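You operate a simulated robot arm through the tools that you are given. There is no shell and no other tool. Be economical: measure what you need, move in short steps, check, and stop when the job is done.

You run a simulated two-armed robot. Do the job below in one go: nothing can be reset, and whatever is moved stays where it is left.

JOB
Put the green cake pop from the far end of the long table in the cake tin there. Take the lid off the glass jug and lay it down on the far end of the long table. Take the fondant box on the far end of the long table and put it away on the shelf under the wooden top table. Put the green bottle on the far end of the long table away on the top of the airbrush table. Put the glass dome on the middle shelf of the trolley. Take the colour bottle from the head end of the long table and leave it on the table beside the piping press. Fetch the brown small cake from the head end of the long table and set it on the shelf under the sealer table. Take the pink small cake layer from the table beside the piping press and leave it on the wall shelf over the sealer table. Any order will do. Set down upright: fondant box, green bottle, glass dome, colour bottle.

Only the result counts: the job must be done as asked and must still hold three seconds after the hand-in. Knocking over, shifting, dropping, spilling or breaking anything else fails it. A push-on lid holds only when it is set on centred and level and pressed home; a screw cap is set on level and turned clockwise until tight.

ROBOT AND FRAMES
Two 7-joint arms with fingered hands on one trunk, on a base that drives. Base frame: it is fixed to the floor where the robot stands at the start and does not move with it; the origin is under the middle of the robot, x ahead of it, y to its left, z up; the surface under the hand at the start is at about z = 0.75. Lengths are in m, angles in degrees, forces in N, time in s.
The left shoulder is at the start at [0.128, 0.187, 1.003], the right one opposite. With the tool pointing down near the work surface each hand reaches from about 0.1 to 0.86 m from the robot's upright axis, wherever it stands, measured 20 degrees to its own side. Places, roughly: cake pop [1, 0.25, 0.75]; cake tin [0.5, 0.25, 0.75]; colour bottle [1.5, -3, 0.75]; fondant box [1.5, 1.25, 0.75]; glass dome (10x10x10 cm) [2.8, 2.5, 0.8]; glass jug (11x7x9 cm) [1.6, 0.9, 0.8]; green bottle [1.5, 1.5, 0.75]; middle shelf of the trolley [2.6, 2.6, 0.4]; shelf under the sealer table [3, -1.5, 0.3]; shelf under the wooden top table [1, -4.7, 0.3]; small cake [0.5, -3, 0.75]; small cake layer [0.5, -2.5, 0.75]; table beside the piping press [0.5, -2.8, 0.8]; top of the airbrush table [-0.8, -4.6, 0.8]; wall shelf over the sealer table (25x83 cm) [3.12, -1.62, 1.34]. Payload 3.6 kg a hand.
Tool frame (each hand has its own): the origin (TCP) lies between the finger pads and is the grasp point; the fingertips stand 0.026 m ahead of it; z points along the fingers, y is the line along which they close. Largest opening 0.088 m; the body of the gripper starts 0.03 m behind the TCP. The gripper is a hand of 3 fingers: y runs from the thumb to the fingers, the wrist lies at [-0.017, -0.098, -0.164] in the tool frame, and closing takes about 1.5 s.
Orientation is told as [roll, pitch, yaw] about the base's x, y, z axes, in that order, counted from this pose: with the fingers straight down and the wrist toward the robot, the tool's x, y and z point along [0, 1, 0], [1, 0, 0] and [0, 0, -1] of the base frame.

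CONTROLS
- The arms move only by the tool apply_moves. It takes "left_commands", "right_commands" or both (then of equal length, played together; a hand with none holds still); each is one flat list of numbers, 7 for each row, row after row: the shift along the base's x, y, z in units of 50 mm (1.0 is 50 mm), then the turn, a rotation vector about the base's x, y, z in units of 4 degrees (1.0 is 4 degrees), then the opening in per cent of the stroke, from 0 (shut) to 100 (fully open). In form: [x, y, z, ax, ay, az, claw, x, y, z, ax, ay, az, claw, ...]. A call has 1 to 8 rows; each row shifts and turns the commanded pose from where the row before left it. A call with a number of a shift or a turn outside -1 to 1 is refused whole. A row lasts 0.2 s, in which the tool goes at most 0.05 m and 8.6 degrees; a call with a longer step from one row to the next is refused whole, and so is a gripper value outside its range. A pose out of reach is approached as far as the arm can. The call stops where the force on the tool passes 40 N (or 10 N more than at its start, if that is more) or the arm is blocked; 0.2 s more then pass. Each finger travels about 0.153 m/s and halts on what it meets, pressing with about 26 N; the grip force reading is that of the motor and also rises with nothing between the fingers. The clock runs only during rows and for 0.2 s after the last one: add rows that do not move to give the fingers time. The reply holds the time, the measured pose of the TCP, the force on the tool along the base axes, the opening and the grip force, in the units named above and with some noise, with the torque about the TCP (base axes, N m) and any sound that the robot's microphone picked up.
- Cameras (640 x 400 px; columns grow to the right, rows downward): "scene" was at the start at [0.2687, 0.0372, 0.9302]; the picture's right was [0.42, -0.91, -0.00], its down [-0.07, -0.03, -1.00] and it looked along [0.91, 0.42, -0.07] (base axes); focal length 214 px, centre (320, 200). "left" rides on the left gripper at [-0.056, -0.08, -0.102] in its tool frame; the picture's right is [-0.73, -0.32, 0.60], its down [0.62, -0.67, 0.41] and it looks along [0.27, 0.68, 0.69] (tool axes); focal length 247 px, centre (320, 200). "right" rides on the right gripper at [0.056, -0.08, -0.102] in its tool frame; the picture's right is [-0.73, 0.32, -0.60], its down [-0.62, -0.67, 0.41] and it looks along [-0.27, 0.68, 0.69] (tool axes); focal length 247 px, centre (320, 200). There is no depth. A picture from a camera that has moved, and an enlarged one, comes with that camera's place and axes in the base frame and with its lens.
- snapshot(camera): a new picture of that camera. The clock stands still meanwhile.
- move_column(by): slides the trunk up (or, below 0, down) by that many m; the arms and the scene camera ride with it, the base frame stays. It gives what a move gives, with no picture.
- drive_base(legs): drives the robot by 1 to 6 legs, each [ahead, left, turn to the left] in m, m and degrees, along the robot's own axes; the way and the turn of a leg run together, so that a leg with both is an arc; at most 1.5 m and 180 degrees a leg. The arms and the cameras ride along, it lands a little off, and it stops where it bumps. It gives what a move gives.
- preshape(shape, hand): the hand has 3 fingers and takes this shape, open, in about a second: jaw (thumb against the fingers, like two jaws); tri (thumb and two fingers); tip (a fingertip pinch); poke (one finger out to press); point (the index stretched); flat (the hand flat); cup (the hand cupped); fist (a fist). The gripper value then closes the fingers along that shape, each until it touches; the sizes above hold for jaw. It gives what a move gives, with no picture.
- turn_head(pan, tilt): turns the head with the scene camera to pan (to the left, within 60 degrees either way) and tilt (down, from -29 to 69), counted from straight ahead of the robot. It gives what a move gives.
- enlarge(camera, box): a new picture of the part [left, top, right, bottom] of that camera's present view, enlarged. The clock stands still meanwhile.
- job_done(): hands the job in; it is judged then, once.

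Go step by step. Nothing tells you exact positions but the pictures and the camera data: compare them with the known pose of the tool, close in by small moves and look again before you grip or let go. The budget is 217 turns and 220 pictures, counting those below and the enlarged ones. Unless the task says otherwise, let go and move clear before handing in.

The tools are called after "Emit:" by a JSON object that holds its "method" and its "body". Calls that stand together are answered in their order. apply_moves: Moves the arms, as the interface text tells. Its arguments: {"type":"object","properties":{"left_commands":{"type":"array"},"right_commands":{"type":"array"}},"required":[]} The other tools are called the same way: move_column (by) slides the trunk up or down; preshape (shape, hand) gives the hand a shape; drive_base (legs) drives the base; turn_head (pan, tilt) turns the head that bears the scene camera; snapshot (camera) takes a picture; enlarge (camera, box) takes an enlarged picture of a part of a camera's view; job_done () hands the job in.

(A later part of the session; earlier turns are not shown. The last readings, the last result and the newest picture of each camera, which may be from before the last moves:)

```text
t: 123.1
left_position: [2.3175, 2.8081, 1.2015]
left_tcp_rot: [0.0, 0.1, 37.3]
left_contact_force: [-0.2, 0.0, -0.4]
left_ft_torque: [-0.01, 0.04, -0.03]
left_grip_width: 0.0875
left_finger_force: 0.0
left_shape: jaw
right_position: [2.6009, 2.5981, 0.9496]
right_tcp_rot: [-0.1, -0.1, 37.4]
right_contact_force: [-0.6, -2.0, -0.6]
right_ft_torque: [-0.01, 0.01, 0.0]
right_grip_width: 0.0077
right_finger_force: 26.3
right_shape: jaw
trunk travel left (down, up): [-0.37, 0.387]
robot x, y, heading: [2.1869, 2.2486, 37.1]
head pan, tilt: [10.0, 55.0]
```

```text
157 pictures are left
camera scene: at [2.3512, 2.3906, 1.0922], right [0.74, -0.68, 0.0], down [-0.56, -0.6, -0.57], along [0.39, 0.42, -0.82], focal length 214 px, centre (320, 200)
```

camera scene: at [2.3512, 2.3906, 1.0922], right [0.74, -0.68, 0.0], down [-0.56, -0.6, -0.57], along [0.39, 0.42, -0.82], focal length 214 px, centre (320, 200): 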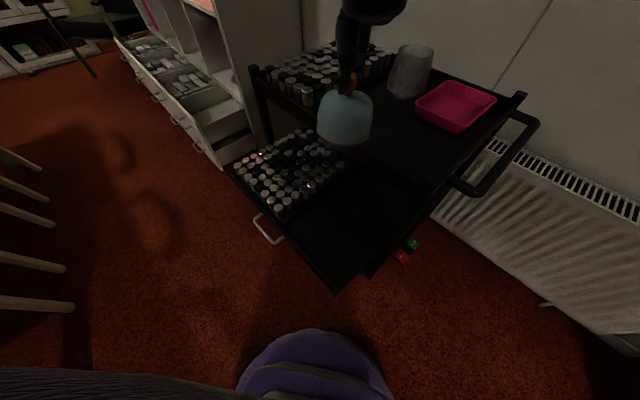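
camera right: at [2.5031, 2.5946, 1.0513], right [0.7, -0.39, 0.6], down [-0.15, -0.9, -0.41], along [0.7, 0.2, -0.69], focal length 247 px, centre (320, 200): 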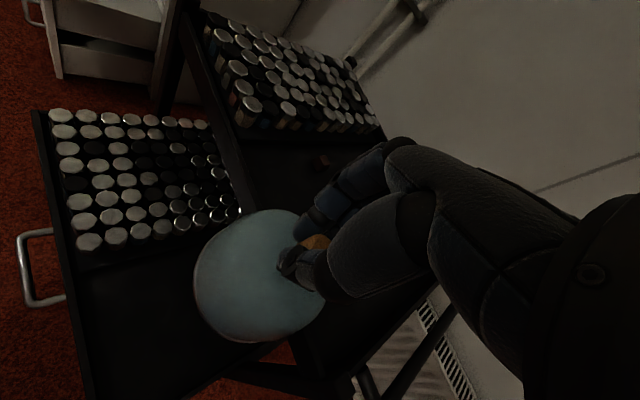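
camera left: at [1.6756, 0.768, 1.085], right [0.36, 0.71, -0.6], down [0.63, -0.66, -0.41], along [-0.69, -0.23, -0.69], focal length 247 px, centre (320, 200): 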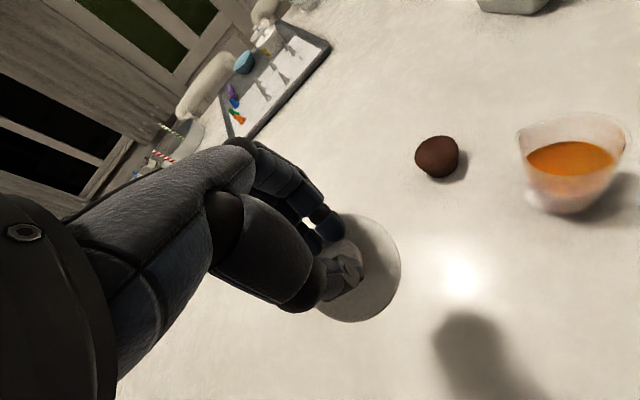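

The drop zone lies in the middle of the free shelf area. I'll lower the trunk 0.3.

Emit:
{"method": "move_column", "body": {"by": -0.3}}

Emit:
{"method": "snapshot", "body": {"camera": "right"}}

Emit:
{"method": "snapshot", "body": {"camera": "scene"}}

```text
t: 126.1
left_position: [2.3184, 2.808, 0.9043]
left_tcp_rot: [0.0, 0.1, 37.3]
left_contact_force: [0.2, -0.7, -0.5]
left_ft_torque: [0.01, -0.01, 0.01]
left_grip_width: 0.0876
left_finger_force: 0.1
left_shape: jaw
right_position: [2.6005, 2.5969, 0.6492]
right_tcp_rot: [0.0, 0.0, 37.3]
right_contact_force: [0.0, 0.2, -1.8]
right_ft_torque: [0.0, -0.01, 0.0]
right_grip_width: 0.0074
right_finger_force: 25.6
right_shape: jaw
trunk travel left (down, up): [-0.07, 0.687]
robot x, y, heading: [2.1846, 2.2507, 37.3]
head pan, tilt: [10.0, 55.0]
```

```text
156 pictures are left
camera right: at [2.5036, 2.5931, 0.7517], right [0.7, -0.39, 0.6], down [-0.15, -0.9, -0.41], along [0.7, 0.2, -0.69], focal length 247 px, centre (320, 200)
```

right: 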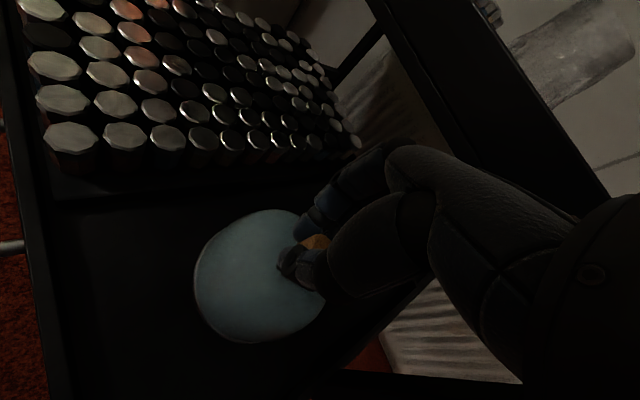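

```text
155 pictures are left
camera scene: at [2.3956, 2.4241, 0.7653], right [0.74, -0.68, 0.0], down [-0.56, -0.6, -0.57], along [0.39, 0.42, -0.82], focal length 214 px, centre (320, 200)
```

scene: 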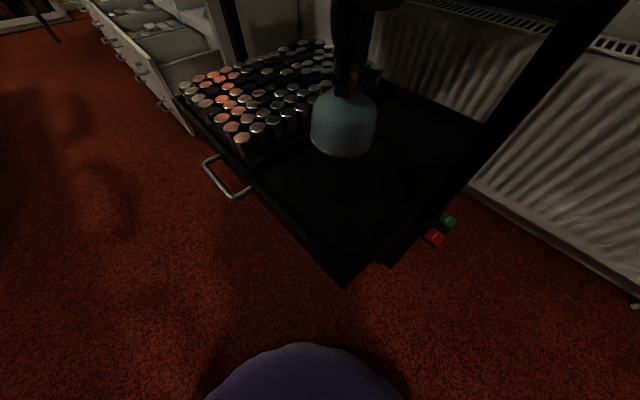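

Emit:
{"method": "apply_moves", "body": {"right_commands": [-0.1, -0.2, -0.9, 0, 0, 0, 0, 0, 0, -0.8, 0, 0, 0, 0, 0, 0, -0.3, 0, 0, 0, 0, 0, 0, 0, 0, 0, 0, 0]}}

Emit:
{"method": "snapshot", "body": {"camera": "right"}}

Emit:
{"method": "snapshot", "body": {"camera": "scene"}}

```text
t: 127.1
left_position: [2.3148, 2.8052, 0.9068]
left_tcp_rot: [0.1, -0.3, 37.3]
left_contact_force: [0.0, 0.8, 1.0]
left_ft_torque: [-0.04, 0.01, -0.01]
left_grip_width: 0.0877
left_finger_force: 0.0
left_shape: jaw
right_position: [2.5961, 2.5841, 0.5523]
right_tcp_rot: [0.1, -0.2, 37.3]
right_contact_force: [0.5, 0.5, -1.7]
right_ft_torque: [-0.01, -0.01, 0.02]
right_grip_width: 0.0075
right_finger_force: 26.1
right_shape: jaw
trunk travel left (down, up): [-0.07, 0.687]
robot x, y, heading: [2.1853, 2.2454, 37.1]
head pan, tilt: [10.0, 55.0]
```

```text
154 pictures are left
camera right: at [2.4972, 2.5815, 0.6543], right [0.7, -0.39, 0.6], down [-0.15, -0.9, -0.41], along [0.7, 0.2, -0.68], focal length 247 px, centre (320, 200)
```

right: 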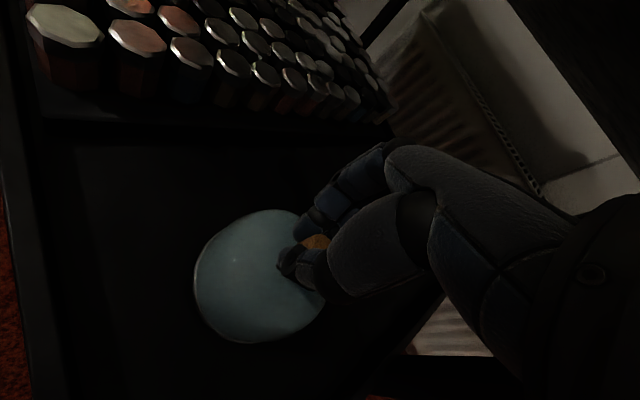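

```text
153 pictures are left
camera scene: at [2.393, 2.4217, 0.7667], right [0.73, -0.68, 0.0], down [-0.55, -0.6, -0.58], along [0.39, 0.42, -0.82], focal length 214 px, centre (320, 200)
```

scene: 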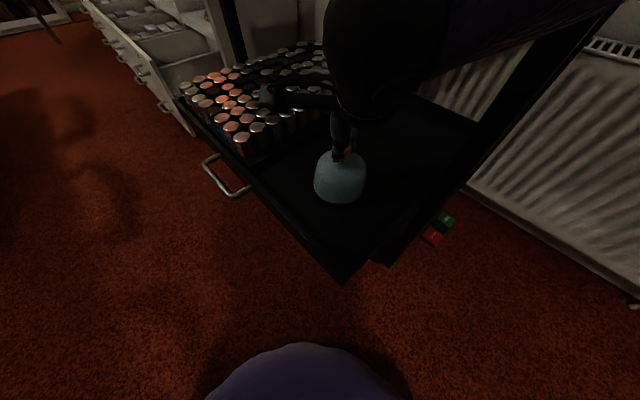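

Emit:
{"method": "apply_moves", "body": {"right_commands": [0, 0, -0.2, 0, 0, 0, 0, 0, 0, -0.15, 0, 0, 0, 0, 0, 0, -0.1, 0, 0, 0, 0, 0, 0, 0, 0, 0, 0, 0]}}

Emit:
{"method": "enlarge", "body": {"camera": "scene", "box": [260, 120, 420, 280]}}

```text
t: 127.8
left_position: [2.3161, 2.8077, 0.9054]
left_tcp_rot: [0.0, -0.1, 37.4]
left_contact_force: [-0.6, -0.2, 0.4]
left_ft_torque: [0.03, 0.02, 0.0]
left_grip_width: 0.0879
left_finger_force: 0.0
left_shape: jaw
right_position: [2.5967, 2.5906, 0.5357]
right_tcp_rot: [0.4, -0.9, 37.5]
right_contact_force: [-0.3, -4.0, 20.6]
right_ft_torque: [-0.12, 0.06, 0.13]
right_grip_width: 0.0098
right_finger_force: 25.9
right_shape: jaw
trunk travel left (down, up): [-0.07, 0.687]
robot x, y, heading: [2.1887, 2.2482, 37.4]
head pan, tilt: [10.0, 55.0]
stopped in row 3 (right hand): the force on the tool passed its limit at 42 N (the readings are from after the stop); the commanded pose is now the measured one
```

```text
2.50 times, centred on (340, 200) of scene
camera zoom: at [2.3945, 2.4232, 0.7656], right [0.74, -0.68, 0.0], down [-0.55, -0.6, -0.58], along [0.39, 0.42, -0.82], focal length 536 px, centre (270, 200)
```

zoom: 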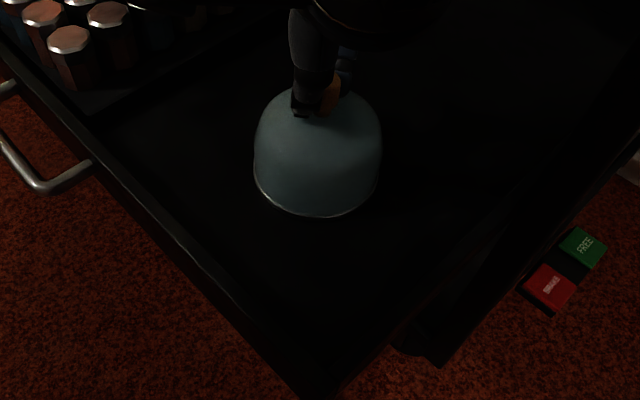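

The dome is on the shelf. I'll ease off, open and rise.

Emit:
{"method": "apply_moves", "body": {"right_commands": [0, 0, 0.04, 0, 0, 0, 0, 0, 0, 0, 0, 0, 0, 30, 0, 0, 0, 0, 0, 0, 60, 0, 0, 0, 0, 0, 0, 60, 0, 0, 0.6, 0, 0, 0, 60, 0, 0, 0.9, 0, 0, 0, 100, -0.3, 0, 0.9, 0, 0, 0, 100, -0.3, 0, 0.9, 0, 0, 0, 100]}}

Emit:
{"method": "snapshot", "body": {"camera": "scene"}}

```text
t: 129.7
left_position: [2.3179, 2.8092, 0.9036]
left_tcp_rot: [-0.1, 0.0, 37.2]
left_contact_force: [0.5, 0.4, 0.1]
left_ft_torque: [0.03, 0.0, 0.0]
left_grip_width: 0.0881
left_finger_force: 0.2
left_shape: jaw
right_position: [2.5663, 2.5893, 0.6987]
right_tcp_rot: [0.2, -0.5, 37.3]
right_contact_force: [0.6, -1.1, 0.8]
right_ft_torque: [-0.01, 0.01, 0.03]
right_grip_width: 0.0879
right_finger_force: 0.1
right_shape: jaw
trunk travel left (down, up): [-0.07, 0.687]
robot x, y, heading: [2.1871, 2.2498, 37.4]
head pan, tilt: [10.0, 55.0]
```

```text
151 pictures are left
camera scene: at [2.3958, 2.4245, 0.7652], right [0.74, -0.68, 0.0], down [-0.56, -0.6, -0.57], along [0.39, 0.42, -0.82], focal length 214 px, centre (320, 200)
```

scene: 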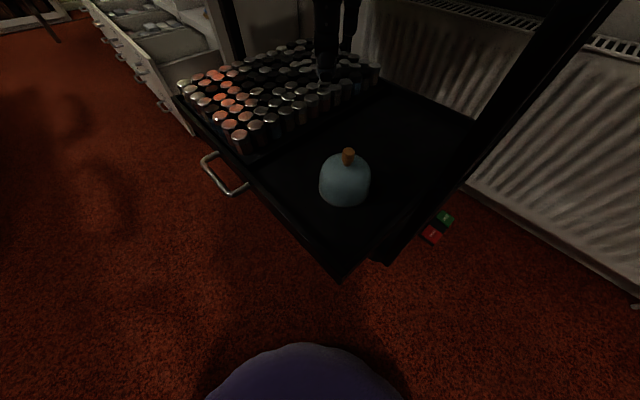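

The dome is placed. I'll raise the trunk and return to the table for the box and bottle.

Emit:
{"method": "move_column", "body": {"by": 0.55}}

Emit:
{"method": "drive_base", "body": {"legs": [[0, 0, -127.3], [0.95, 0, 0], [0, 0, -90]]}}

Emit:
{"method": "turn_head", "body": {"pan": 0, "tilt": 50}}

Emit:
{"method": "snapshot", "body": {"camera": "scene"}}

```text
refused: 0.55 is not a number from -0.4 to 0.4
```

```text
t: 131.4
left_position: [2.4506, 2.7601, 0.9044]
left_tcp_rot: [0.0, 0.0, 23.3]
left_contact_force: [-0.5, 0.2, -0.9]
left_ft_torque: [-0.03, 0.01, 0.03]
left_grip_width: 0.0878
left_finger_force: 0.1
left_shape: jaw
right_position: [2.6217, 2.4902, 0.6969]
right_tcp_rot: [1.0, 0.7, 25.6]
right_contact_force: [-7.3, -2.3, -2.1]
right_ft_torque: [0.0, -0.08, 0.02]
right_grip_width: 0.0879
right_finger_force: 0.0
right_shape: jaw
trunk travel left (down, up): [-0.07, 0.687]
robot x, y, heading: [2.187, 2.2482, 23.2]
head pan, tilt: [10.0, 55.0]
stopped in leg 1: the force on the tool passed its limit at 47 N (the readings are from after the stop); the commanded pose is now the measured one
```

```text
t: 132.1
left_position: [2.4489, 2.7603, 0.9047]
left_tcp_rot: [0.1, 0.0, 23.2]
left_contact_force: [0.7, -0.2, 0.4]
left_ft_torque: [0.0, -0.03, -0.03]
left_grip_width: 0.088
left_finger_force: 0.0
left_shape: jaw
right_position: [2.6232, 2.4889, 0.6975]
right_tcp_rot: [1.1, 0.6, 25.5]
right_contact_force: [-11.9, -0.6, -2.6]
right_ft_torque: [0.0, -0.1, 0.15]
right_grip_width: 0.0879
right_finger_force: 0.0
right_shape: jaw
trunk travel left (down, up): [-0.07, 0.687]
robot x, y, heading: [2.1878, 2.2459, 23.1]
head pan, tilt: [0.0, 50.0]
```

```text
150 pictures are left
camera scene: at [2.4418, 2.3588, 0.7718], right [0.39, -0.92, 0.0], down [-0.7, -0.3, -0.64], along [0.59, 0.25, -0.77], focal length 214 px, centre (320, 200)
```

scene: 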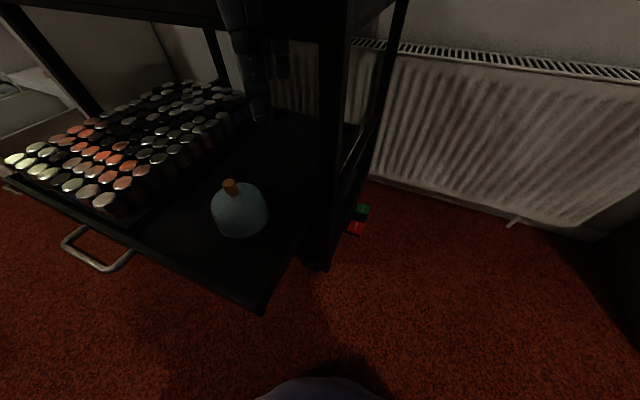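

The column step was refused and the base turn brushed the right hand against the trolley. I'll back the hand off first, then check that nothing has moved.

Emit:
{"method": "apply_moves", "body": {"right_commands": [-0.4, 0.1, 0, 0, 0, 0, 100, -0.8, 0.1, 0, 0, 0, 0, 100, -0.8, 0.1, 0, 0, 0, 0, 100]}}

Emit:
{"method": "snapshot", "body": {"camera": "scene"}}

```text
t: 132.9
left_position: [2.4496, 2.7611, 0.9035]
left_tcp_rot: [0.0, 0.0, 23.2]
left_contact_force: [-0.1, -0.9, 0.1]
left_ft_torque: [-0.01, 0.0, -0.02]
left_grip_width: 0.0876
left_finger_force: 0.1
left_shape: jaw
right_position: [2.5203, 2.5042, 0.6979]
right_tcp_rot: [1.0, 0.4, 25.3]
right_contact_force: [0.2, 0.4, 0.4]
right_ft_torque: [0.0, -0.01, 0.0]
right_grip_width: 0.0878
right_finger_force: 0.0
right_shape: jaw
trunk travel left (down, up): [-0.07, 0.687]
robot x, y, heading: [2.1875, 2.249, 23.0]
head pan, tilt: [0.0, 50.0]
```

```text
149 pictures are left
camera scene: at [2.4425, 2.3586, 0.7717], right [0.39, -0.92, 0.0], down [-0.7, -0.3, -0.64], along [0.59, 0.25, -0.77], focal length 214 px, centre (320, 200)
```

scene: 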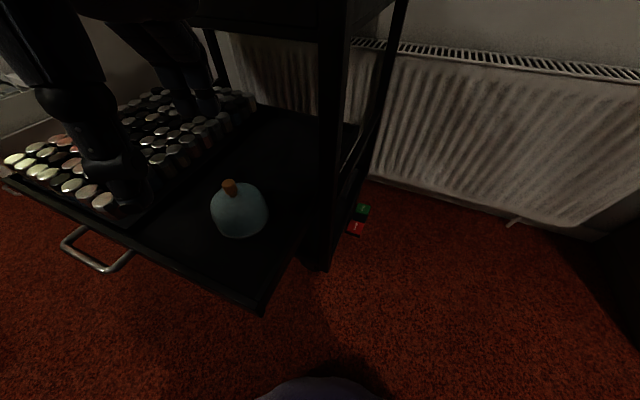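

The scene is unchanged. I'll raise the trunk and check the trolley top.

Emit:
{"method": "move_column", "body": {"by": 0.4}}

Emit:
{"method": "snapshot", "body": {"camera": "scene"}}

```text
t: 136.7
left_position: [2.4499, 2.7599, 1.3039]
left_tcp_rot: [0.1, -0.1, 23.2]
left_contact_force: [-0.2, 0.0, -0.3]
left_ft_torque: [-0.03, 0.04, -0.01]
left_grip_width: 0.0881
left_finger_force: 0.1
left_shape: jaw
right_position: [2.5244, 2.5045, 1.0971]
right_tcp_rot: [0.9, 0.4, 25.4]
right_contact_force: [-0.1, -0.3, 0.4]
right_ft_torque: [-0.01, -0.02, 0.03]
right_grip_width: 0.0879
right_finger_force: 0.1
right_shape: jaw
trunk travel left (down, up): [-0.47, 0.287]
robot x, y, heading: [2.1849, 2.2487, 23.3]
head pan, tilt: [0.0, 50.0]
```

```text
148 pictures are left
camera scene: at [2.3822, 2.3329, 1.2044], right [0.39, -0.92, 0.0], down [-0.7, -0.3, -0.64], along [0.59, 0.25, -0.77], focal length 214 px, centre (320, 200)
```

scene: 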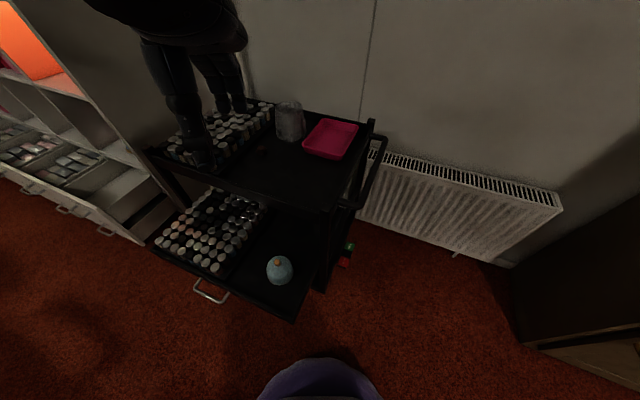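

Everything on the trolley is upright and in place. I'll raise further and drive back to the table.

Emit:
{"method": "move_column", "body": {"by": 0.25}}

Emit:
{"method": "drive_base", "body": {"legs": [[0, 0, -113.3], [0.95, 0, 0], [0, 0, -90]]}}

Emit:
{"method": "turn_head", "body": {"pan": 0, "tilt": 50}}

Emit:
{"method": "snapshot", "body": {"camera": "scene"}}

```text
t: 139.3
left_position: [2.4509, 2.7604, 1.5538]
left_tcp_rot: [0.0, 0.0, 23.1]
left_contact_force: [0.1, 0.4, -0.7]
left_ft_torque: [-0.01, 0.01, -0.02]
left_grip_width: 0.0878
left_finger_force: 0.0
left_shape: jaw
right_position: [2.5237, 2.5049, 1.3474]
right_tcp_rot: [1.0, 0.5, 25.5]
right_contact_force: [-0.7, 0.6, 0.0]
right_ft_torque: [-0.02, 0.02, 0.0]
right_grip_width: 0.0877
right_finger_force: 0.1
right_shape: jaw
trunk travel left (down, up): [-0.72, 0.037]
robot x, y, heading: [2.1863, 2.2487, 23.3]
head pan, tilt: [0.0, 50.0]
```

```text
t: 152.8
left_position: [1.7791, 0.915, 1.5541]
left_tcp_rot: [0.0, 0.0, -177.8]
left_contact_force: [-0.2, 0.8, 0.2]
left_ft_torque: [-0.02, 0.01, 0.0]
left_grip_width: 0.0877
left_finger_force: 0.0
left_shape: jaw
right_position: [1.8003, 1.1802, 1.3472]
right_tcp_rot: [1.0, 0.5, -175.5]
right_contact_force: [-0.1, 0.3, -0.4]
right_ft_torque: [0.01, -0.04, 0.01]
right_grip_width: 0.0877
right_finger_force: 0.1
right_shape: jaw
trunk travel left (down, up): [-0.72, 0.037]
robot x, y, heading: [2.21, 1.2987, -177.6]
head pan, tilt: [0.0, 50.0]
```

```text
t: 153.4
left_position: [1.7793, 0.9157, 1.5532]
left_tcp_rot: [0.0, 0.0, -177.8]
left_contact_force: [-0.8, -0.5, -0.5]
left_ft_torque: [0.02, -0.01, 0.0]
left_grip_width: 0.0877
left_finger_force: 0.1
left_shape: jaw
right_position: [1.8009, 1.1805, 1.3476]
right_tcp_rot: [1.1, 0.5, -175.5]
right_contact_force: [0.5, -0.5, 1.0]
right_ft_torque: [-0.02, -0.02, 0.01]
right_grip_width: 0.088
right_finger_force: 0.0
right_shape: jaw
trunk travel left (down, up): [-0.72, 0.037]
robot x, y, heading: [2.2119, 1.2953, -177.8]
head pan, tilt: [0.0, 50.0]
```

```text
147 pictures are left
camera scene: at [2.0003, 1.2883, 1.4587], right [-0.04, 1.0, 0.0], down [0.77, 0.03, -0.64], along [-0.64, -0.02, -0.77], focal length 214 px, centre (320, 200)
```

scene: 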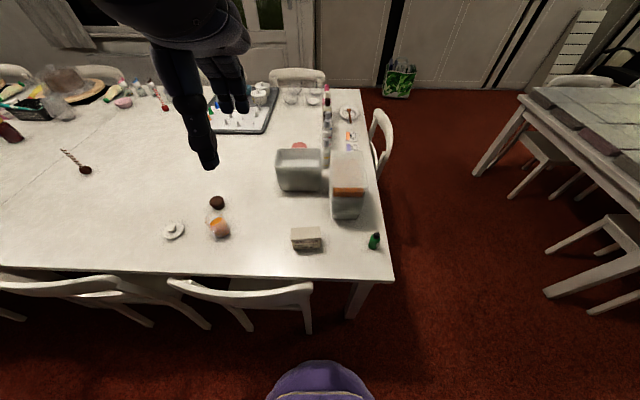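

Box at [1.616, 1.23] and bottle at [1.619, 1.47]. I'll lower the trunk and send the right hand over the bottle and the left over the box.

Emit:
{"method": "move_column", "body": {"by": -0.35}}

Emit:
{"method": "apply_moves", "body": {"right_commands": [-0.45, 0.72, 0, 0, 0, 0, 100, -0.45, 0.72, 0, 0, 0, 0, 100, -0.45, 0.72, 0, 0, 0, 0, 100, -0.45, 0.72, 0, 0, 0, 0, 100, -0.45, 0.72, 0, 0, 0, 0, 100, -0.45, 0.72, 0, 0, 0, 0, 100, -0.45, 0.72, 0, 0, 0, 0, 100, -0.45, 0.72, 0, 0, 0, 0, 100], "left_commands": [0, 0, -0.5, 0, 0, 0, 100, 0, 0, -0.5, 0, 0, 0, 100, -0.52, 0.7, -0.4, 0, 0, 0, 100, -0.52, 0.7, -0.4, 0, 0, 0, 100, -0.52, 0.7, -0.4, 0, 0, 0, 100, -0.52, 0.7, -0.4, 0, 0, 0, 100, -0.52, 0.7, -0.4, 0, 0, 0, 100, -0.52, 0.7, -0.4, 0, 0, 0, 100]}}

Emit:
{"method": "snapshot", "body": {"camera": "scene"}}

Emit:
{"method": "snapshot", "body": {"camera": "right"}}

Emit:
{"method": "snapshot", "body": {"camera": "left"}}

```text
t: 156.8
left_position: [1.78, 0.9154, 1.2051]
left_tcp_rot: [-0.1, 0.0, -177.8]
left_contact_force: [0.1, -0.2, -0.2]
left_ft_torque: [-0.01, 0.03, 0.01]
left_grip_width: 0.0877
left_finger_force: 0.1
left_shape: jaw
right_position: [1.802, 1.1797, 0.9974]
right_tcp_rot: [1.0, 0.4, -175.7]
right_contact_force: [0.5, 0.7, 0.5]
right_ft_torque: [0.01, 0.0, 0.03]
right_grip_width: 0.0878
right_finger_force: 0.1
right_shape: jaw
trunk travel left (down, up): [-0.37, 0.387]
robot x, y, heading: [2.2088, 1.2967, -177.7]
head pan, tilt: [0.0, 50.0]
```

```text
t: 158.7
left_position: [1.6201, 1.1281, 1.0338]
left_tcp_rot: [0.0, 0.0, -177.8]
left_contact_force: [-0.7, 0.8, -0.1]
left_ft_torque: [-0.02, 0.0, 0.03]
left_grip_width: 0.0878
left_finger_force: 0.2
left_shape: jaw
right_position: [1.6201, 1.471, 0.9948]
right_tcp_rot: [1.1, 0.7, -175.5]
right_contact_force: [0.2, -0.2, 0.2]
right_ft_torque: [-0.07, 0.02, 0.0]
right_grip_width: 0.0876
right_finger_force: 0.0
right_shape: jaw
trunk travel left (down, up): [-0.37, 0.387]
robot x, y, heading: [2.2124, 1.296, -177.7]
head pan, tilt: [0.0, 50.0]
```

```text
146 pictures are left
camera scene: at [1.983, 1.2888, 1.0986], right [-0.04, 1.0, 0.0], down [0.77, 0.03, -0.64], along [-0.64, -0.03, -0.77], focal length 214 px, centre (320, 200)
```

scene: 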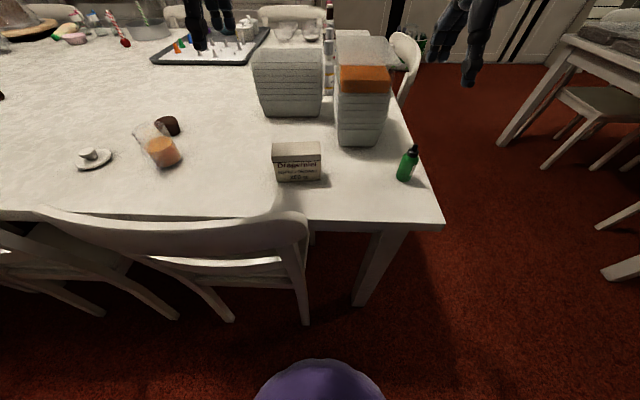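

```text
145 pictures are left
camera right: at [1.7029, 1.4237, 1.0988], right [-0.38, 0.72, 0.58], down [0.62, 0.67, -0.42], along [-0.69, 0.2, -0.7], focal length 247 px, centre (320, 200)
```

right: 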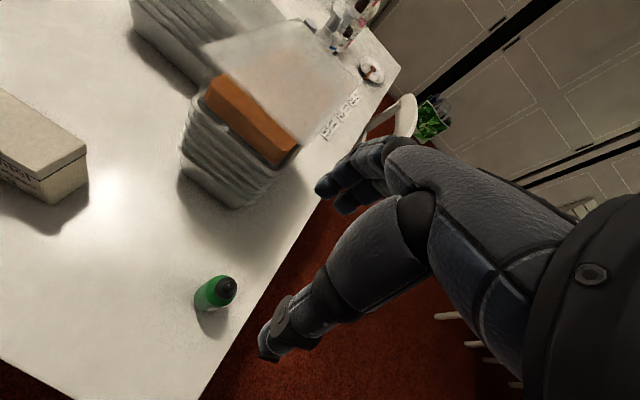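

```text
144 pictures are left
camera left: at [1.6994, 1.1883, 1.1377], right [0.29, 0.75, -0.6], down [0.69, -0.6, -0.41], along [-0.66, -0.29, -0.69], focal length 247 px, centre (320, 200)
```

left: 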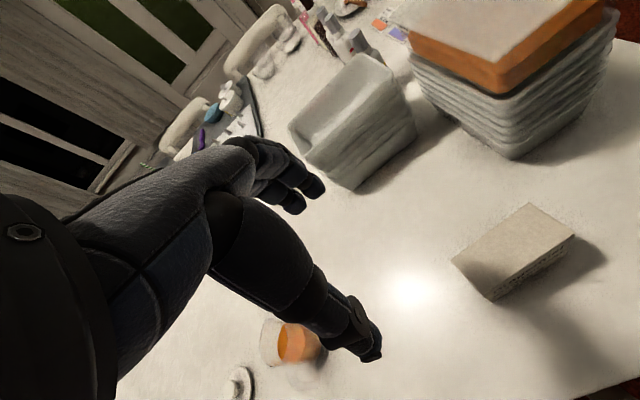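

The bottle's axis is at about [1.619, 1.467] with its top at 0.825, and the box is centred at [1.619, 1.23] with its top at 0.828. I'll lower both hands partway and check.

Emit:
{"method": "apply_moves", "body": {"right_commands": [0.1, -0.08, -0.5, 0, 0, 0, 65, 0, 0, -0.6, 0, 0, 0, 65, 0, 0, -0.6, 0, 0, 0, 65, 0, 0, -0.5, 0, 0, 0, 65, 0, 0, 0, 0, 0, 0, 65, 0, 0, 0, 0, 0, 0, 65], "left_commands": [0, 0.7, 0, 0, 0, 0, 100, 0, 0.7, 0, 0, 0, 0, 100, 0, 0.65, -0.3, 0, 0, 0, 100, 0, 0, -0.9, 0, 0, 0, 100, 0, 0, -0.9, 0, 0, 0, 100, 0, 0, -0.9, 0, 0, 0, 100]}}

Emit:
{"method": "snapshot", "body": {"camera": "scene"}}

Emit:
{"method": "snapshot", "body": {"camera": "right"}}

Emit:
{"method": "snapshot", "body": {"camera": "left"}}

```text
t: 160.1
left_position: [1.6219, 1.2282, 0.8815]
left_tcp_rot: [0.0, 0.1, -177.7]
left_contact_force: [0.2, 0.1, -0.1]
left_ft_torque: [0.0, 0.0, -0.02]
left_grip_width: 0.0878
left_finger_force: 0.1
left_shape: jaw
right_position: [1.6282, 1.4649, 0.887]
right_tcp_rot: [1.0, 0.5, -175.6]
right_contact_force: [0.3, -0.9, -0.1]
right_ft_torque: [0.0, 0.0, 0.01]
right_grip_width: 0.0575
right_finger_force: 0.0
right_shape: jaw
trunk travel left (down, up): [-0.37, 0.387]
robot x, y, heading: [2.2094, 1.2984, -177.9]
head pan, tilt: [0.0, 50.0]
```

```text
143 pictures are left
camera scene: at [1.9833, 1.2877, 1.0987], right [-0.04, 1.0, 0.0], down [0.77, 0.03, -0.64], along [-0.64, -0.02, -0.77], focal length 214 px, centre (320, 200)
```

scene: 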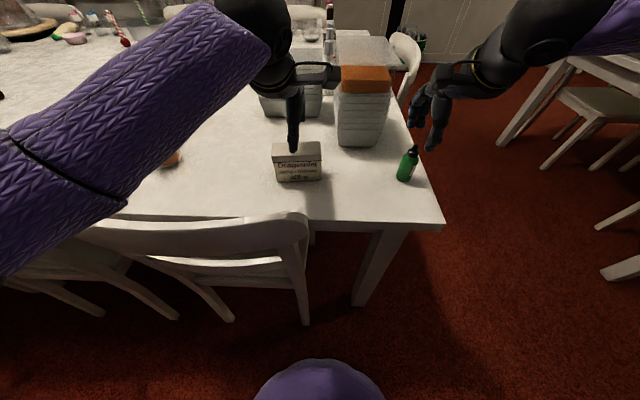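

```text
142 pictures are left
camera right: at [1.7116, 1.4175, 0.9911], right [-0.38, 0.72, 0.58], down [0.62, 0.67, -0.42], along [-0.69, 0.2, -0.7], focal length 247 px, centre (320, 200)
```

right: 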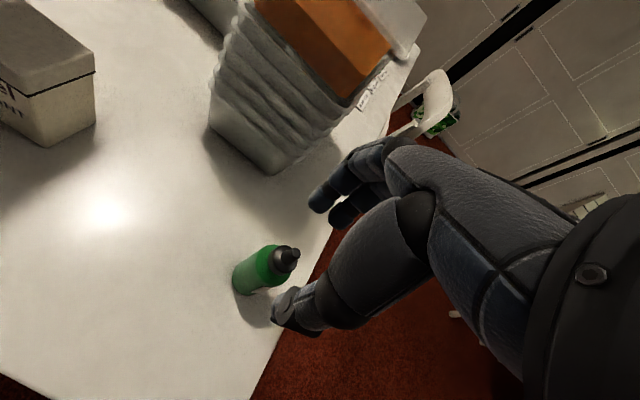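

```text
141 pictures are left
camera left: at [1.7, 1.2875, 0.9857], right [0.29, 0.75, -0.6], down [0.69, -0.6, -0.41], along [-0.66, -0.29, -0.69], focal length 247 px, centre (320, 200)
```

left: 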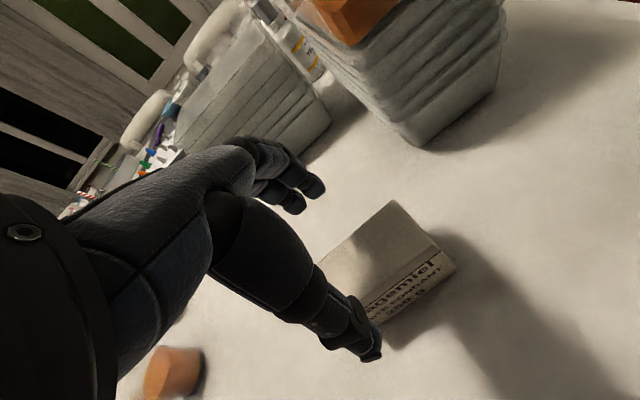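

Both are aligned, apart from a 1 cm correction on the right. I'm descending to grip height.

Emit:
{"method": "apply_moves", "body": {"right_commands": [-0.2, 0.02, -0.4, 0, 0, 0, 65, 0, 0, -0.5, 0, 0, 0, 65, 0, 0, -0.5, 0, 0, 0, 65, 0, 0, -0.3, 0, 0, 0, 65, 0, 0, 0, 0, 0, 0, 65], "left_commands": [-0.05, 0.03, -0.4, 0, 0, 0, 100, 0, 0, -0.4, 0, 0, 0, 100, 0, 0, -0.4, 0, 0, 0, 100, 0, 0, -0.3, 0, 0, 0, 100, 0, 0, 0, 0, 0, 0, 100]}}

Emit:
{"method": "snapshot", "body": {"camera": "right"}}

Emit:
{"method": "snapshot", "body": {"camera": "left"}}

Emit:
{"method": "enlarge", "body": {"camera": "scene", "box": [240, 60, 460, 220]}}

```text
t: 161.2
left_position: [1.6215, 1.2288, 0.8078]
left_tcp_rot: [-0.1, 0.1, -177.8]
left_contact_force: [-0.6, -0.6, -0.1]
left_ft_torque: [0.0, 0.05, -0.02]
left_grip_width: 0.0878
left_finger_force: 0.0
left_shape: jaw
right_position: [1.6166, 1.4646, 0.8029]
right_tcp_rot: [1.0, 0.5, -175.6]
right_contact_force: [0.0, 0.2, 0.6]
right_ft_torque: [0.01, -0.04, -0.02]
right_grip_width: 0.0578
right_finger_force: 0.0
right_shape: jaw
trunk travel left (down, up): [-0.37, 0.387]
robot x, y, heading: [2.2076, 1.2965, -177.5]
head pan, tilt: [0.0, 50.0]
```

```text
140 pictures are left
camera right: at [1.7008, 1.4171, 0.9073], right [-0.38, 0.72, 0.58], down [0.62, 0.67, -0.42], along [-0.69, 0.2, -0.7], focal length 247 px, centre (320, 200)
```

right: 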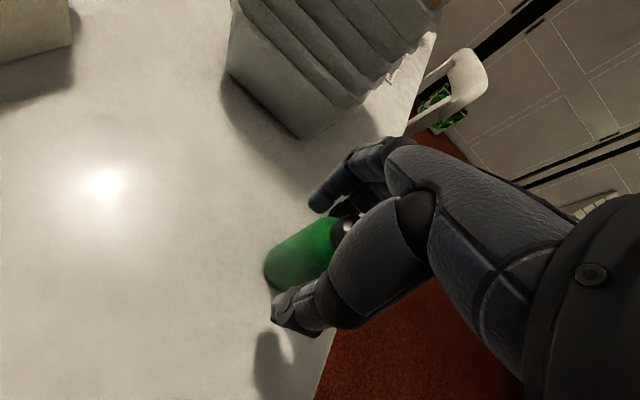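

```text
139 pictures are left
camera left: at [1.6987, 1.2896, 0.9117], right [0.29, 0.75, -0.6], down [0.69, -0.6, -0.41], along [-0.66, -0.29, -0.69], focal length 247 px, centre (320, 200)
```

left: 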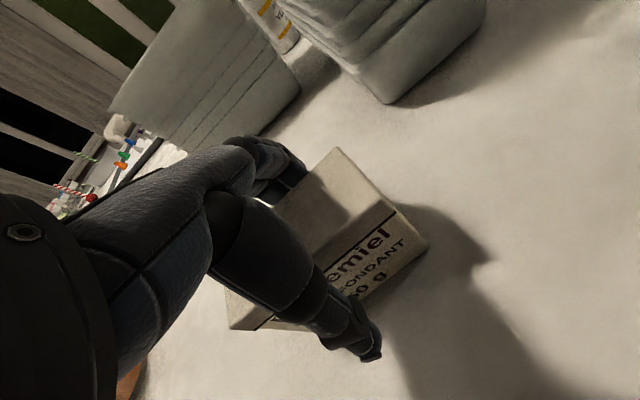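

```text
2.50 times, centred on (350, 140) of scene
camera zoom: at [1.9834, 1.2877, 1.0988], right [-0.04, 1.0, 0.0], down [0.77, 0.03, -0.64], along [-0.64, -0.02, -0.77], focal length 536 px, centre (245, 350)
```

zoom: 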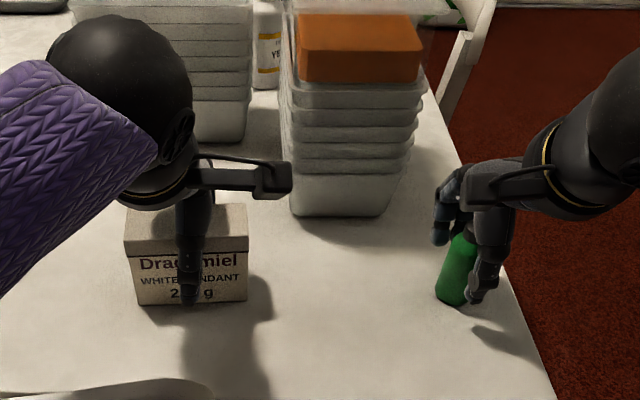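

Both are straddled. Closing both hands.

Emit:
{"method": "apply_moves", "body": {"right_commands": [0, 0, 0, 0, 0, 0, 50, 0, 0, 0, 0, 0, 0, 35, 0, 0, 0, 0, 0, 0, 20, 0, 0, 0, 0, 0, 0, 0, 0, 0, 0, 0, 0, 0, 0, 0, 0, 0, 0, 0, 0, 0, 0, 0, 0, 0, 0, 0, 0], "left_commands": [0, 0, 0, 0, 0, 0, 80, 0, 0, 0, 0, 0, 0, 60, 0, 0, 0, 0, 0, 0, 45, 0, 0, 0, 0, 0, 0, 30, 0, 0, 0, 0, 0, 0, 15, 0, 0, 0, 0, 0, 0, 0, 0, 0, 0, 0, 0, 0, 0]}}

Emit:
{"method": "enlarge", "body": {"camera": "scene", "box": [240, 60, 460, 220]}}

Emit:
{"method": "snapshot", "body": {"camera": "right"}}

```text
t: 162.8
left_position: [1.6209, 1.2304, 0.809]
left_tcp_rot: [0.1, 0.0, -177.8]
left_contact_force: [-0.3, 0.0, -0.1]
left_ft_torque: [0.03, -0.02, 0.07]
left_grip_width: 0.0388
left_finger_force: 26.2
left_shape: jaw
right_position: [1.6164, 1.4652, 0.8036]
right_tcp_rot: [1.0, 0.5, -175.7]
right_contact_force: [-0.4, -0.3, -0.2]
right_ft_torque: [-0.01, 0.0, -0.02]
right_grip_width: 0.0241
right_finger_force: 26.3
right_shape: jaw
trunk travel left (down, up): [-0.37, 0.387]
robot x, y, heading: [2.2082, 1.2987, -177.6]
head pan, tilt: [0.0, 50.0]
```

```text
2.50 times, centred on (350, 140) of scene
camera zoom: at [1.9833, 1.2878, 1.0987], right [-0.04, 1.0, 0.0], down [0.77, 0.03, -0.64], along [-0.64, -0.02, -0.77], focal length 536 px, centre (245, 350)
```

zoom: 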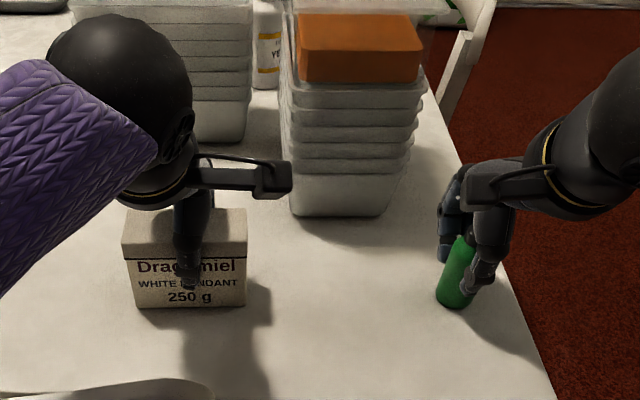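

```text
136 pictures are left
camera right: at [1.7008, 1.4173, 0.9073], right [-0.38, 0.72, 0.58], down [0.62, 0.67, -0.42], along [-0.69, 0.2, -0.7], focal length 247 px, centre (320, 200)
```

right: 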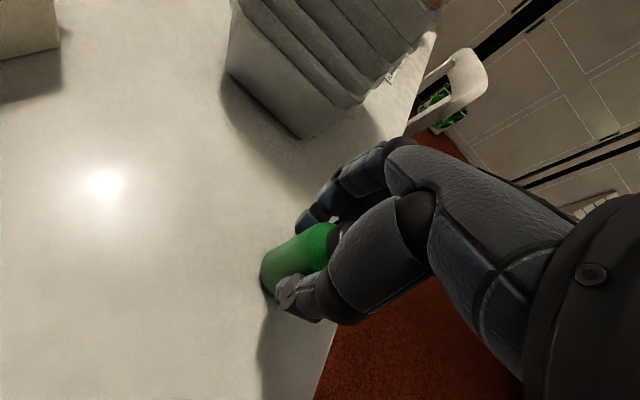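

Both grips are firm. I'll lift with the trunk, draw the hands in, turn to look down the aisle toward the head end.

Emit:
{"method": "move_column", "body": {"by": 0.35}}

Emit:
{"method": "apply_moves", "body": {"right_commands": [0.8, -0.2, 0, 0, 0, 0, 0, 0.8, -0.2, 0, 0, 0, 0, 0, 0.8, -0.2, 0, 0, 0, 0, 0, 0.8, -0.1, 0, 0, 0, 0, 0], "left_commands": [0.8, -0.4, 0, 0, 0, 0, 0, 0.8, -0.4, 0, 0, 0, 0, 0, 0.8, -0.4, 0, 0, 0, 0, 0, 0.8, -0.4, 0, 0, 0, 0, 0]}}

Emit:
{"method": "snapshot", "body": {"camera": "scene"}}

```text
t: 166.3
left_position: [1.6206, 1.2303, 1.1584]
left_tcp_rot: [0.0, 0.1, -177.8]
left_contact_force: [-1.2, -0.1, -3.2]
left_ft_torque: [-0.02, 0.0, 0.0]
left_grip_width: 0.0392
left_finger_force: 25.7
left_shape: jaw
right_position: [1.6169, 1.4673, 1.1509]
right_tcp_rot: [1.0, 0.5, -175.5]
right_contact_force: [0.0, -0.5, -1.0]
right_ft_torque: [-0.01, -0.02, -0.01]
right_grip_width: 0.0239
right_finger_force: 26.1
right_shape: jaw
trunk travel left (down, up): [-0.72, 0.037]
robot x, y, heading: [2.2103, 1.2959, -177.9]
head pan, tilt: [0.0, 50.0]
```

```text
t: 167.3
left_position: [1.7813, 1.1474, 1.1594]
left_tcp_rot: [0.3, -0.5, -177.9]
left_contact_force: [0.2, 0.4, -1.9]
left_ft_torque: [0.01, 0.02, 0.01]
left_grip_width: 0.0391
left_finger_force: 26.0
left_shape: jaw
right_position: [1.7804, 1.4309, 1.1528]
right_tcp_rot: [1.0, 0.3, -175.6]
right_contact_force: [0.8, 0.3, -1.0]
right_ft_torque: [0.0, 0.01, 0.03]
right_grip_width: 0.0239
right_finger_force: 25.9
right_shape: jaw
trunk travel left (down, up): [-0.72, 0.037]
robot x, y, heading: [2.2074, 1.2979, -177.8]
head pan, tilt: [0.0, 50.0]
```

```text
135 pictures are left
camera scene: at [2.0033, 1.2882, 1.4592], right [-0.04, 1.0, 0.0], down [0.76, 0.03, -0.64], along [-0.64, -0.02, -0.76], focal length 214 px, centre (320, 200)
```

scene: 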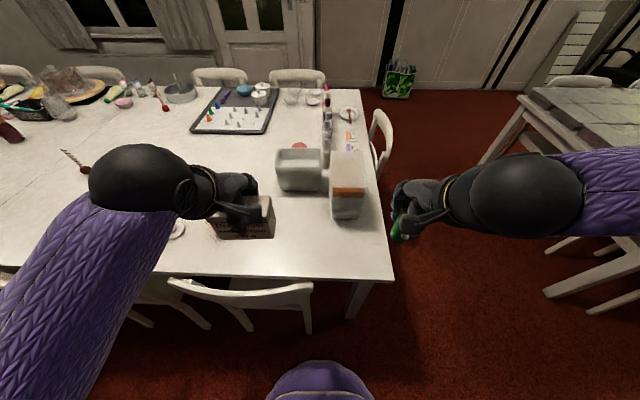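

Both are held aloft. Next I'll turn to face down the aisle.

Emit:
{"method": "drive_base", "body": {"legs": [[0, 0, 87.8]]}}

Emit:
{"method": "turn_head", "body": {"pan": 0, "tilt": 25}}

Emit:
{"method": "snapshot", "body": {"camera": "scene"}}

```text
t: 171.4
left_position: [2.3335, 0.8619, 1.1562]
left_tcp_rot: [0.5, 0.0, -91.2]
left_contact_force: [-0.5, -0.6, -2.5]
left_ft_torque: [-0.01, 0.02, 0.03]
left_grip_width: 0.0386
left_finger_force: 26.3
left_shape: jaw
right_position: [2.0515, 0.8735, 1.1512]
right_tcp_rot: [0.9, 0.4, -88.9]
right_contact_force: [0.0, -0.7, -0.2]
right_ft_torque: [0.08, -0.03, 0.03]
right_grip_width: 0.0235
right_finger_force: 25.9
right_shape: jaw
trunk travel left (down, up): [-0.72, 0.037]
robot x, y, heading: [2.2089, 1.2988, -91.2]
head pan, tilt: [0.0, 50.0]
```

```text
t: 172.2
left_position: [2.3344, 0.8614, 1.1568]
left_tcp_rot: [0.4, 0.0, -91.1]
left_contact_force: [0.7, 0.6, -2.3]
left_ft_torque: [0.01, 0.04, 0.02]
left_grip_width: 0.0386
left_finger_force: 26.1
left_shape: jaw
right_position: [2.0502, 0.8744, 1.1519]
right_tcp_rot: [1.1, 0.5, -88.9]
right_contact_force: [-0.7, -0.2, -0.5]
right_ft_torque: [0.02, -0.01, 0.0]
right_grip_width: 0.0237
right_finger_force: 25.8
right_shape: jaw
trunk travel left (down, up): [-0.72, 0.037]
robot x, y, heading: [2.2065, 1.2943, -91.4]
head pan, tilt: [0.0, 25.0]
```

```text
134 pictures are left
camera scene: at [2.2035, 1.0733, 1.4961], right [-1.0, 0.02, 0.0], down [0.01, 0.42, -0.91], along [-0.02, -0.91, -0.42], focal length 214 px, centre (320, 200)
```

scene: 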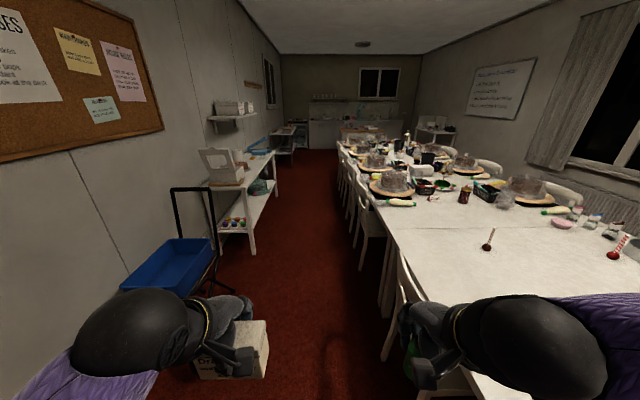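

The aisle is clear between x≈1.95 and 2.85. I'll drive down it at x≈2.3.

Emit:
{"method": "drive_base", "body": {"legs": [[0, 0, 1.4], [1.5, 0.1, 0], [1.5, 0, 0], [0.6, 0, 0]]}}

Emit:
{"method": "turn_head", "body": {"pan": 0, "tilt": 20}}

Emit:
{"method": "snapshot", "body": {"camera": "scene"}}

Emit:
{"method": "turn_head", "body": {"pan": -45, "tilt": 30}}

Emit:
{"method": "snapshot", "body": {"camera": "scene"}}

```text
refused: leg 2 is longer than a leg can be; nothing moved
```

```text
t: 172.9
left_position: [2.3338, 0.8624, 1.1562]
left_tcp_rot: [0.4, 0.0, -91.1]
left_contact_force: [-0.6, -0.3, -2.8]
left_ft_torque: [-0.03, 0.0, -0.02]
left_grip_width: 0.0388
left_finger_force: 25.9
left_shape: jaw
right_position: [2.0516, 0.8753, 1.1519]
right_tcp_rot: [0.9, 0.4, -88.9]
right_contact_force: [-0.1, -0.2, -0.8]
right_ft_torque: [0.02, 0.02, 0.02]
right_grip_width: 0.0236
right_finger_force: 26.0
right_shape: jaw
trunk travel left (down, up): [-0.72, 0.037]
robot x, y, heading: [2.2106, 1.3001, -91.3]
head pan, tilt: [0.0, 20.0]
```

```text
133 pictures are left
camera scene: at [2.2035, 1.0722, 1.5042], right [-1.0, 0.02, 0.0], down [0.01, 0.34, -0.94], along [-0.02, -0.94, -0.34], focal length 214 px, centre (320, 200)
```

scene: 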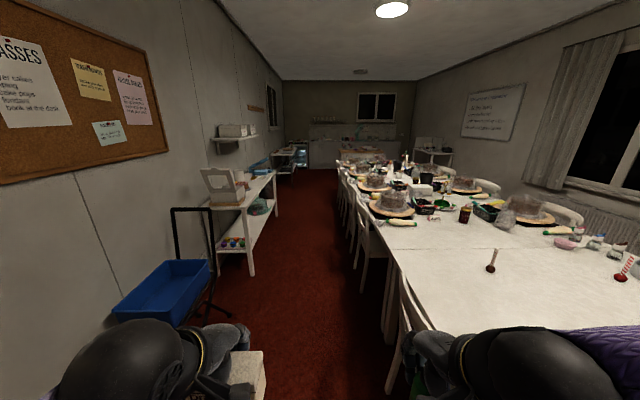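

```text
t: 174.0
left_position: [2.3343, 0.8611, 1.155]
left_tcp_rot: [0.4, 0.0, -91.0]
left_contact_force: [-0.2, -0.3, -2.9]
left_ft_torque: [-0.03, 0.02, -0.03]
left_grip_width: 0.0385
left_finger_force: 26.2
left_shape: jaw
right_position: [2.0497, 0.8747, 1.1512]
right_tcp_rot: [1.0, 0.5, -88.9]
right_contact_force: [-0.2, -1.4, -1.2]
right_ft_torque: [-0.02, -0.03, -0.06]
right_grip_width: 0.0235
right_finger_force: 26.3
right_shape: jaw
trunk travel left (down, up): [-0.72, 0.037]
robot x, y, heading: [2.2099, 1.2998, -90.9]
head pan, tilt: [-45.0, 30.0]
```

```text
132 pictures are left
camera scene: at [2.1402, 1.1026, 1.4882], right [-0.69, 0.72, 0.0], down [0.36, 0.35, -0.87], along [-0.62, -0.6, -0.5], focal length 214 px, centre (320, 200)
```

scene: 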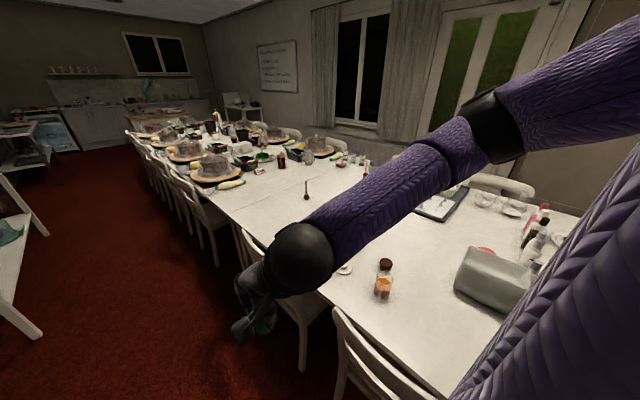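

Emit:
{"method": "drive_base", "body": {"legs": [[0, 0.1, 1.2], [1.45, 0, 0], [1.45, 0, 0], [0.7, 0, 0]]}}

Emit:
{"method": "turn_head", "body": {"pan": 0, "tilt": 20}}

Emit:
{"method": "snapshot", "body": {"camera": "scene"}}

Emit:
{"method": "turn_head", "body": {"pan": -45, "tilt": 30}}

Emit:
{"method": "snapshot", "body": {"camera": "scene"}}

```text
t: 192.0
left_position: [2.4684, -2.6988, 1.1568]
left_tcp_rot: [0.4, 0.0, -89.5]
left_contact_force: [-0.9, 0.1, -1.5]
left_ft_torque: [-0.03, 0.03, -0.04]
left_grip_width: 0.0386
left_finger_force: 26.3
left_shape: jaw
right_position: [2.1856, -2.6933, 1.15]
right_tcp_rot: [1.1, 0.5, -87.4]
right_contact_force: [-0.6, 0.9, -0.5]
right_ft_torque: [-0.03, 0.01, 0.02]
right_grip_width: 0.0237
right_finger_force: 25.8
right_shape: jaw
trunk travel left (down, up): [-0.72, 0.037]
robot x, y, heading: [2.3312, -2.2647, -89.8]
head pan, tilt: [-45.0, 30.0]
```

```text
t: 193.2
left_position: [2.4699, -2.6994, 1.1566]
left_tcp_rot: [0.5, 0.0, -89.5]
left_contact_force: [0.2, 0.0, -2.4]
left_ft_torque: [-0.01, 0.0, -0.02]
left_grip_width: 0.0389
left_finger_force: 26.2
left_shape: jaw
right_position: [2.1868, -2.6926, 1.1518]
right_tcp_rot: [0.9, 0.5, -87.3]
right_contact_force: [0.4, 0.0, 0.1]
right_ft_torque: [-0.02, 0.01, 0.02]
right_grip_width: 0.0238
right_finger_force: 26.0
right_shape: jaw
trunk travel left (down, up): [-0.72, 0.037]
robot x, y, heading: [2.3318, -2.2633, -89.5]
head pan, tilt: [0.0, 20.0]
```

```text
131 pictures are left
camera scene: at [2.3333, -2.4911, 1.5042], right [-1.0, -0.01, 0.0], down [0.0, 0.34, -0.94], along [0.01, -0.94, -0.34], focal length 214 px, centre (320, 200)
```

scene: 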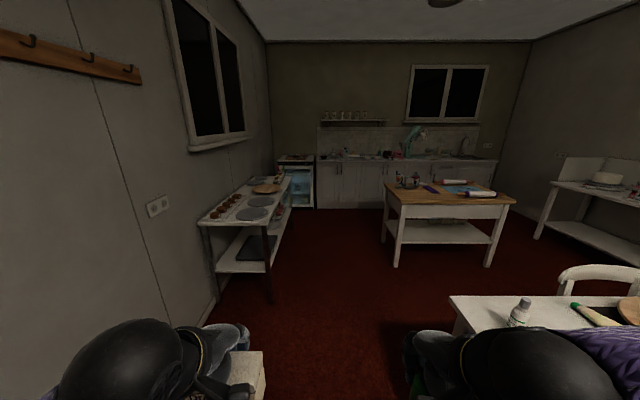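

```text
t: 194.3
left_position: [2.4707, -2.6985, 1.1566]
left_tcp_rot: [0.5, 0.0, -89.5]
left_contact_force: [-0.4, -0.5, -2.2]
left_ft_torque: [-0.03, -0.01, -0.03]
left_grip_width: 0.0386
left_finger_force: 25.9
left_shape: jaw
right_position: [2.1857, -2.6929, 1.1513]
right_tcp_rot: [1.0, 0.5, -87.3]
right_contact_force: [0.1, -1.0, 0.5]
right_ft_torque: [0.02, 0.03, -0.03]
right_grip_width: 0.0238
right_finger_force: 26.3
right_shape: jaw
trunk travel left (down, up): [-0.72, 0.037]
robot x, y, heading: [2.3347, -2.2669, -89.6]
head pan, tilt: [-45.0, 30.0]
```

```text
130 pictures are left
camera scene: at [2.2693, -2.4624, 1.4882], right [-0.71, 0.7, 0.0], down [0.35, 0.36, -0.87], along [-0.61, -0.62, -0.5], focal length 214 px, centre (320, 200)
```

scene: 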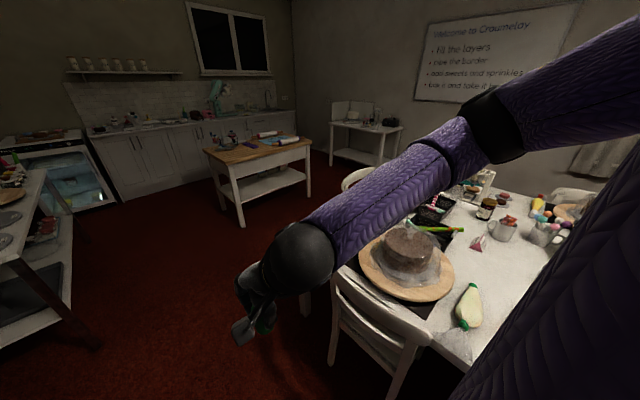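

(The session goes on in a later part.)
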